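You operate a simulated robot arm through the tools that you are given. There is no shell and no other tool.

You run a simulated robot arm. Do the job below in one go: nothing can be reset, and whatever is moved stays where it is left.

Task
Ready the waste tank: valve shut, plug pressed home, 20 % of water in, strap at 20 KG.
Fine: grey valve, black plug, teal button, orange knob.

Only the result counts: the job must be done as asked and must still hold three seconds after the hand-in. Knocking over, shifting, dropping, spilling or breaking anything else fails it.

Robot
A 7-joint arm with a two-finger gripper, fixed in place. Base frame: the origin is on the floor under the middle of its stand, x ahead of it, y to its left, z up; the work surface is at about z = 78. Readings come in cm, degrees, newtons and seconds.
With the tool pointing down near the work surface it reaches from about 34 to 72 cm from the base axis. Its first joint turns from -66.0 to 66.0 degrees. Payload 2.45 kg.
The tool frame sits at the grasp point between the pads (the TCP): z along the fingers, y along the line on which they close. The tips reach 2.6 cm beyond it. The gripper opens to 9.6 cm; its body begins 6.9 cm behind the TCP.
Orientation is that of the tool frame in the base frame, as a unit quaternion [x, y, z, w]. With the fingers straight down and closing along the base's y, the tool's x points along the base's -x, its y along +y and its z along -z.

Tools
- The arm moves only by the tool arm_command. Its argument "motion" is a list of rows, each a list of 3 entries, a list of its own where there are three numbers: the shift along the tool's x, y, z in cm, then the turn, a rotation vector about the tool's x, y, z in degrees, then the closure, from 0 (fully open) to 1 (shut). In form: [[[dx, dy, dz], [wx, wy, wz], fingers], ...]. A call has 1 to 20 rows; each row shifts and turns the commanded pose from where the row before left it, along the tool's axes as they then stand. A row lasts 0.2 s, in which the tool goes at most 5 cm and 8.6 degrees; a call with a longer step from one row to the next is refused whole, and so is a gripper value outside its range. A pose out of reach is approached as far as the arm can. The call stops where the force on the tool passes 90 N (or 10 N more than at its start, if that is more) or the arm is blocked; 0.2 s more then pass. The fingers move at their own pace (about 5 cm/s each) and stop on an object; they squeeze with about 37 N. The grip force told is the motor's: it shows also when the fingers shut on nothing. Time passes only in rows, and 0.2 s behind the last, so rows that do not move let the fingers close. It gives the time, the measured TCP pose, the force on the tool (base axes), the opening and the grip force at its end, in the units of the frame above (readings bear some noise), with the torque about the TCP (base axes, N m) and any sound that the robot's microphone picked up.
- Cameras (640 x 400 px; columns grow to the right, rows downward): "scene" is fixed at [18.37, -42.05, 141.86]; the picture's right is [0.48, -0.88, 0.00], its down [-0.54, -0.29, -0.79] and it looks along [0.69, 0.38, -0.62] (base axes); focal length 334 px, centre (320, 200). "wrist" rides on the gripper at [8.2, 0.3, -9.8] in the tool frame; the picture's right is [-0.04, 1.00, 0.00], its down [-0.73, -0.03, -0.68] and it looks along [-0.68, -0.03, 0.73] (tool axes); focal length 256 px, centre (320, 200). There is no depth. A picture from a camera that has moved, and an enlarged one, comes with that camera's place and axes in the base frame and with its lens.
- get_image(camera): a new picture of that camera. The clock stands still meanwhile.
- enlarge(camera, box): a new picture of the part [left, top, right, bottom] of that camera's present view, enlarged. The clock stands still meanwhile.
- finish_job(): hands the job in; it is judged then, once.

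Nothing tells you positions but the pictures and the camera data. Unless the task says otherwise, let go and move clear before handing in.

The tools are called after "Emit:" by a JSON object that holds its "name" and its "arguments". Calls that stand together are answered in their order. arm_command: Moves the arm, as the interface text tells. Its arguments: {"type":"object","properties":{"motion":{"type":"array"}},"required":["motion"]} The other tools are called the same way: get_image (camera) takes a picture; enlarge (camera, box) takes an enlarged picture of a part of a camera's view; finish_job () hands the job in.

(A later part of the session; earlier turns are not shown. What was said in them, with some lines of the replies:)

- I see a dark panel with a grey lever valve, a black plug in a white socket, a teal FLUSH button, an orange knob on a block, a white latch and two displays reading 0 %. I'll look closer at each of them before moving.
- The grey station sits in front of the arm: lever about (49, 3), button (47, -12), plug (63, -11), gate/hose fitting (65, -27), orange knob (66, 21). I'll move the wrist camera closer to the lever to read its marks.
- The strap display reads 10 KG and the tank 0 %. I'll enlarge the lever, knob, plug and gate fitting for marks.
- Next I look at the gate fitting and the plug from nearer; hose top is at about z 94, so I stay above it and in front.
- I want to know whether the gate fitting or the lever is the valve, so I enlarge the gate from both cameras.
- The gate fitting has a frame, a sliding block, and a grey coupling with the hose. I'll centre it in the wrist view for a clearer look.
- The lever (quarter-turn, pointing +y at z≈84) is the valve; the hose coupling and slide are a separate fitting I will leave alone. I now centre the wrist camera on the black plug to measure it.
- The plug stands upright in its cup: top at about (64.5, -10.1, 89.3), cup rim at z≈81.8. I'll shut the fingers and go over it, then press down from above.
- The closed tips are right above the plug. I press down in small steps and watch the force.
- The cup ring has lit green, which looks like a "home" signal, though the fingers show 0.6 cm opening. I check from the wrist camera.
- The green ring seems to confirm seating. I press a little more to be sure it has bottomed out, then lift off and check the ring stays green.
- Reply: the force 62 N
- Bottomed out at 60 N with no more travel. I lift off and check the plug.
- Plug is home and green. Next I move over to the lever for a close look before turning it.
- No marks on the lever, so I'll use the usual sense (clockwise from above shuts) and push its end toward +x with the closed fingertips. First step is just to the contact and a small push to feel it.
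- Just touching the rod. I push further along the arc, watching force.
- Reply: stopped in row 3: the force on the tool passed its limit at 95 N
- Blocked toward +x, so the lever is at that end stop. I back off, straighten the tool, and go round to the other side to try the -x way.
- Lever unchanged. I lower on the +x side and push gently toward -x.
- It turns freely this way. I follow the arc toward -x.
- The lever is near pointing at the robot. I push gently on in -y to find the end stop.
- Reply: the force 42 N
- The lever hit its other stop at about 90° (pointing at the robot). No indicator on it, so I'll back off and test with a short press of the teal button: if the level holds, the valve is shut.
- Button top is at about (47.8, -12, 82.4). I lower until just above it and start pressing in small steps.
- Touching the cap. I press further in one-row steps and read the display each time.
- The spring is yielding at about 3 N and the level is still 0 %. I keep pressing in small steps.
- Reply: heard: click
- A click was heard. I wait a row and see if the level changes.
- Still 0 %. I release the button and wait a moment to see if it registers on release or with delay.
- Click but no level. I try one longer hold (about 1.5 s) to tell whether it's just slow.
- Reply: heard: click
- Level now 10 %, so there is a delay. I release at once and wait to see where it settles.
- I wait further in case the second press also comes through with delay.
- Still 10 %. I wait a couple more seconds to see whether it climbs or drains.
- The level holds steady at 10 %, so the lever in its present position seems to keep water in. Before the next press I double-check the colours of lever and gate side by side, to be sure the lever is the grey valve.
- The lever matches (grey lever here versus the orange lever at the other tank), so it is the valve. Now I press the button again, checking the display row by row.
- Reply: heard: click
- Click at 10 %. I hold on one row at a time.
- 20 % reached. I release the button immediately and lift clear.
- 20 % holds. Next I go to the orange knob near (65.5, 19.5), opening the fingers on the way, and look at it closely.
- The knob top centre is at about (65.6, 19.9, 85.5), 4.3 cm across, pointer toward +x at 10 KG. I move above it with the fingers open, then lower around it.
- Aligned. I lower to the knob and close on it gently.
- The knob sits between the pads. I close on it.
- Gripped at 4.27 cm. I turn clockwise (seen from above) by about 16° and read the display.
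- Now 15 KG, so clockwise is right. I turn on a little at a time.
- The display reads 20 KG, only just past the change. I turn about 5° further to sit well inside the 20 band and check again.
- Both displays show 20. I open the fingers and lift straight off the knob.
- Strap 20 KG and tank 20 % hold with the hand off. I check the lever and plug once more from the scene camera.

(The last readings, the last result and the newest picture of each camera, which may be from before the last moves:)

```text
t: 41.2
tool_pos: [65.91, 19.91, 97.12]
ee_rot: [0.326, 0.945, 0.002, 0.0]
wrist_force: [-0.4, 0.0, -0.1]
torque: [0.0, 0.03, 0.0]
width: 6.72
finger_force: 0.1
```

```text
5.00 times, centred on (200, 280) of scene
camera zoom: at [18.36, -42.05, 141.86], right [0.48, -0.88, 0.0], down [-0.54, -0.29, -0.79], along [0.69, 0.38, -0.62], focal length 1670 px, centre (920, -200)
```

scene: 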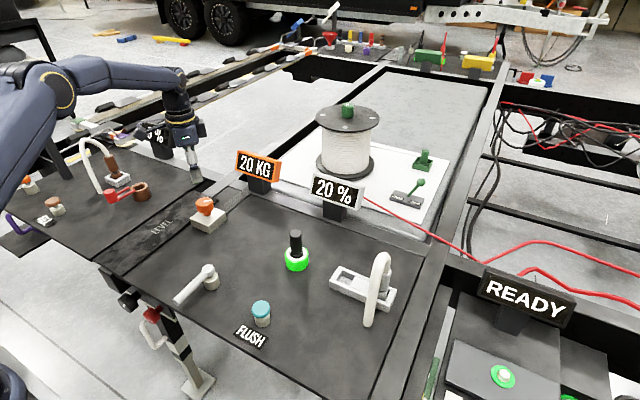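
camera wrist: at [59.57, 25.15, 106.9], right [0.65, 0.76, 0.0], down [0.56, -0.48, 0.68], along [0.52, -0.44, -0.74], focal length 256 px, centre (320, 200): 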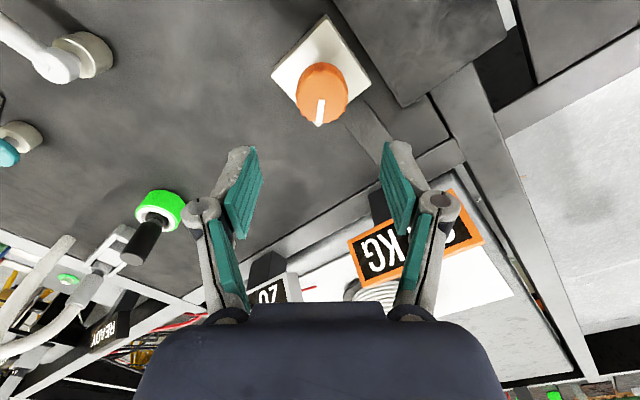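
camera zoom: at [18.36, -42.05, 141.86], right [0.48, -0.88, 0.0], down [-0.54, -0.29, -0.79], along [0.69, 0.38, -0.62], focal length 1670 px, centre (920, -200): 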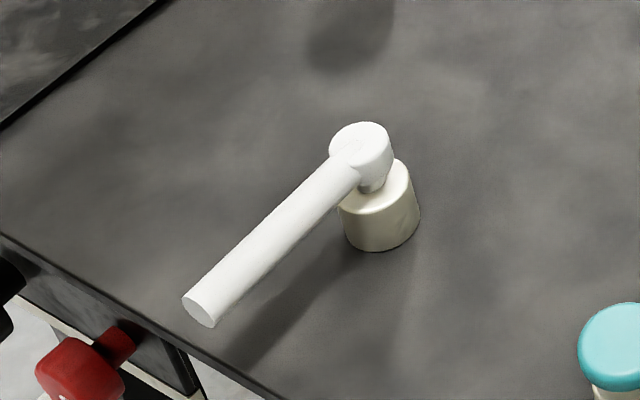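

The lever points exactly along -x at its stop, the plug ring is green, and both displays show 20. I raise the hand clear and wait a few seconds to see that everything holds.

Emit:
{"name": "arm_command", "arguments": {"motion": [[[2, 0, -4], [0, 0, 0], 0.3], [[2, 0, -4], [0, 0, 0], 0.3], [[0, 0, 0], [0, 0, 0], 0.3], [[0, 0, 0], [0, 0, 0], 0.3], [[0, 0, 0], [0, 0, 0], 0.3], [[0, 0, 0], [0, 0, 0], 0.3], [[0, 0, 0], [0, 0, 0], 0.3], [[0, 0, 0], [0, 0, 0], 0.3], [[0, 0, 0], [0, 0, 0], 0.3], [[0, 0, 0], [0, 0, 0], 0.3], [[0, 0, 0], [0, 0, 0], 0.3], [[0, 0, 0], [0, 0, 0], 0.3], [[0, 0, 0], [0, 0, 0], 0.3], [[0, 0, 0], [0, 0, 0], 0.3], [[0, 0, 0], [0, 0, 0], 0.3], [[0, 0, 0], [0, 0, 0], 0.3], [[0, 0, 0], [0, 0, 0], 0.3], [[0, 0, 0], [0, 0, 0], 0.3], [[0, 0, 0], [0, 0, 0], 0.3], [[0, 0, 0], [0, 0, 0], 0.3]]}}

Emit:
{"name": "get_image", "arguments": {"camera": "scene"}}

Emit:
{"name": "enlarge", "arguments": {"camera": "scene", "box": [150, 140, 410, 330]}}

```text
t: 45.4
tool_pos: [62.86, 22.27, 105.11]
ee_rot: [0.325, 0.946, 0.002, 0.0]
wrist_force: [-0.2, 0.6, 0.2]
torque: [0.01, -0.04, -0.01]
width: 6.73
finger_force: 0.0
```

```text
taken
```

scene: 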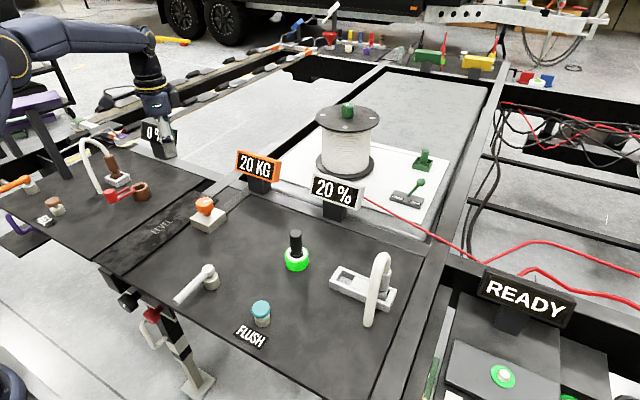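

```text
2.11 times, centred on (280, 235) of scene
camera zoom: at [18.37, -42.05, 141.86], right [0.48, -0.88, 0.0], down [-0.54, -0.29, -0.79], along [0.69, 0.38, -0.62], focal length 703 px, centre (404, 126)
```

zoom: 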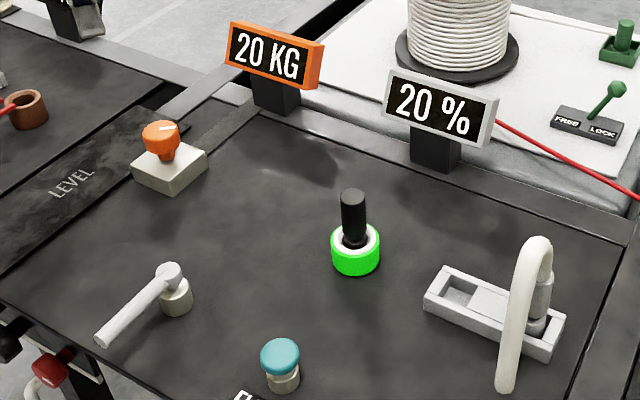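

Everything has held for more than four seconds: lever at its stop, plug home with a green ring, tank at 20 %, strap at 20 KG. The hand is open and clear, so I hand the job in.

Emit:
{"name": "finish_job", "arguments": {}}

```text
The job is handed in.
```

The waste tank job is handed in. At my last check the plug was home, the tank read 20 % and the strap read 20 KG. The valve is very likely shut, but I could not confirm that directly.

- **Valve:** I turned the grey lever from one end stop to the other, so it now points at the robot. Nothing on it marks open or shut. I take it as shut because the level never dropped while the lever was there, about 13 seconds at 20 % before hand-in. I did not try the other position with water in, to avoid draining or spilling.
- **Plug:** I pressed the black plug until it would go no further at about 60 N. A green ring lit on its cup and stayed lit.
- **Water:** I held the teal button until the display first showed 20 %. The display only moves in 10 % steps, so the true level could be somewhat off.
- **Strap:** I turned the orange knob clockwise from 10 to 20 KG, then about 5° further so it would not sit on the edge of the 20 reading.

The hand was open and clear at hand-in, and I saw nothing else moved or spilled.
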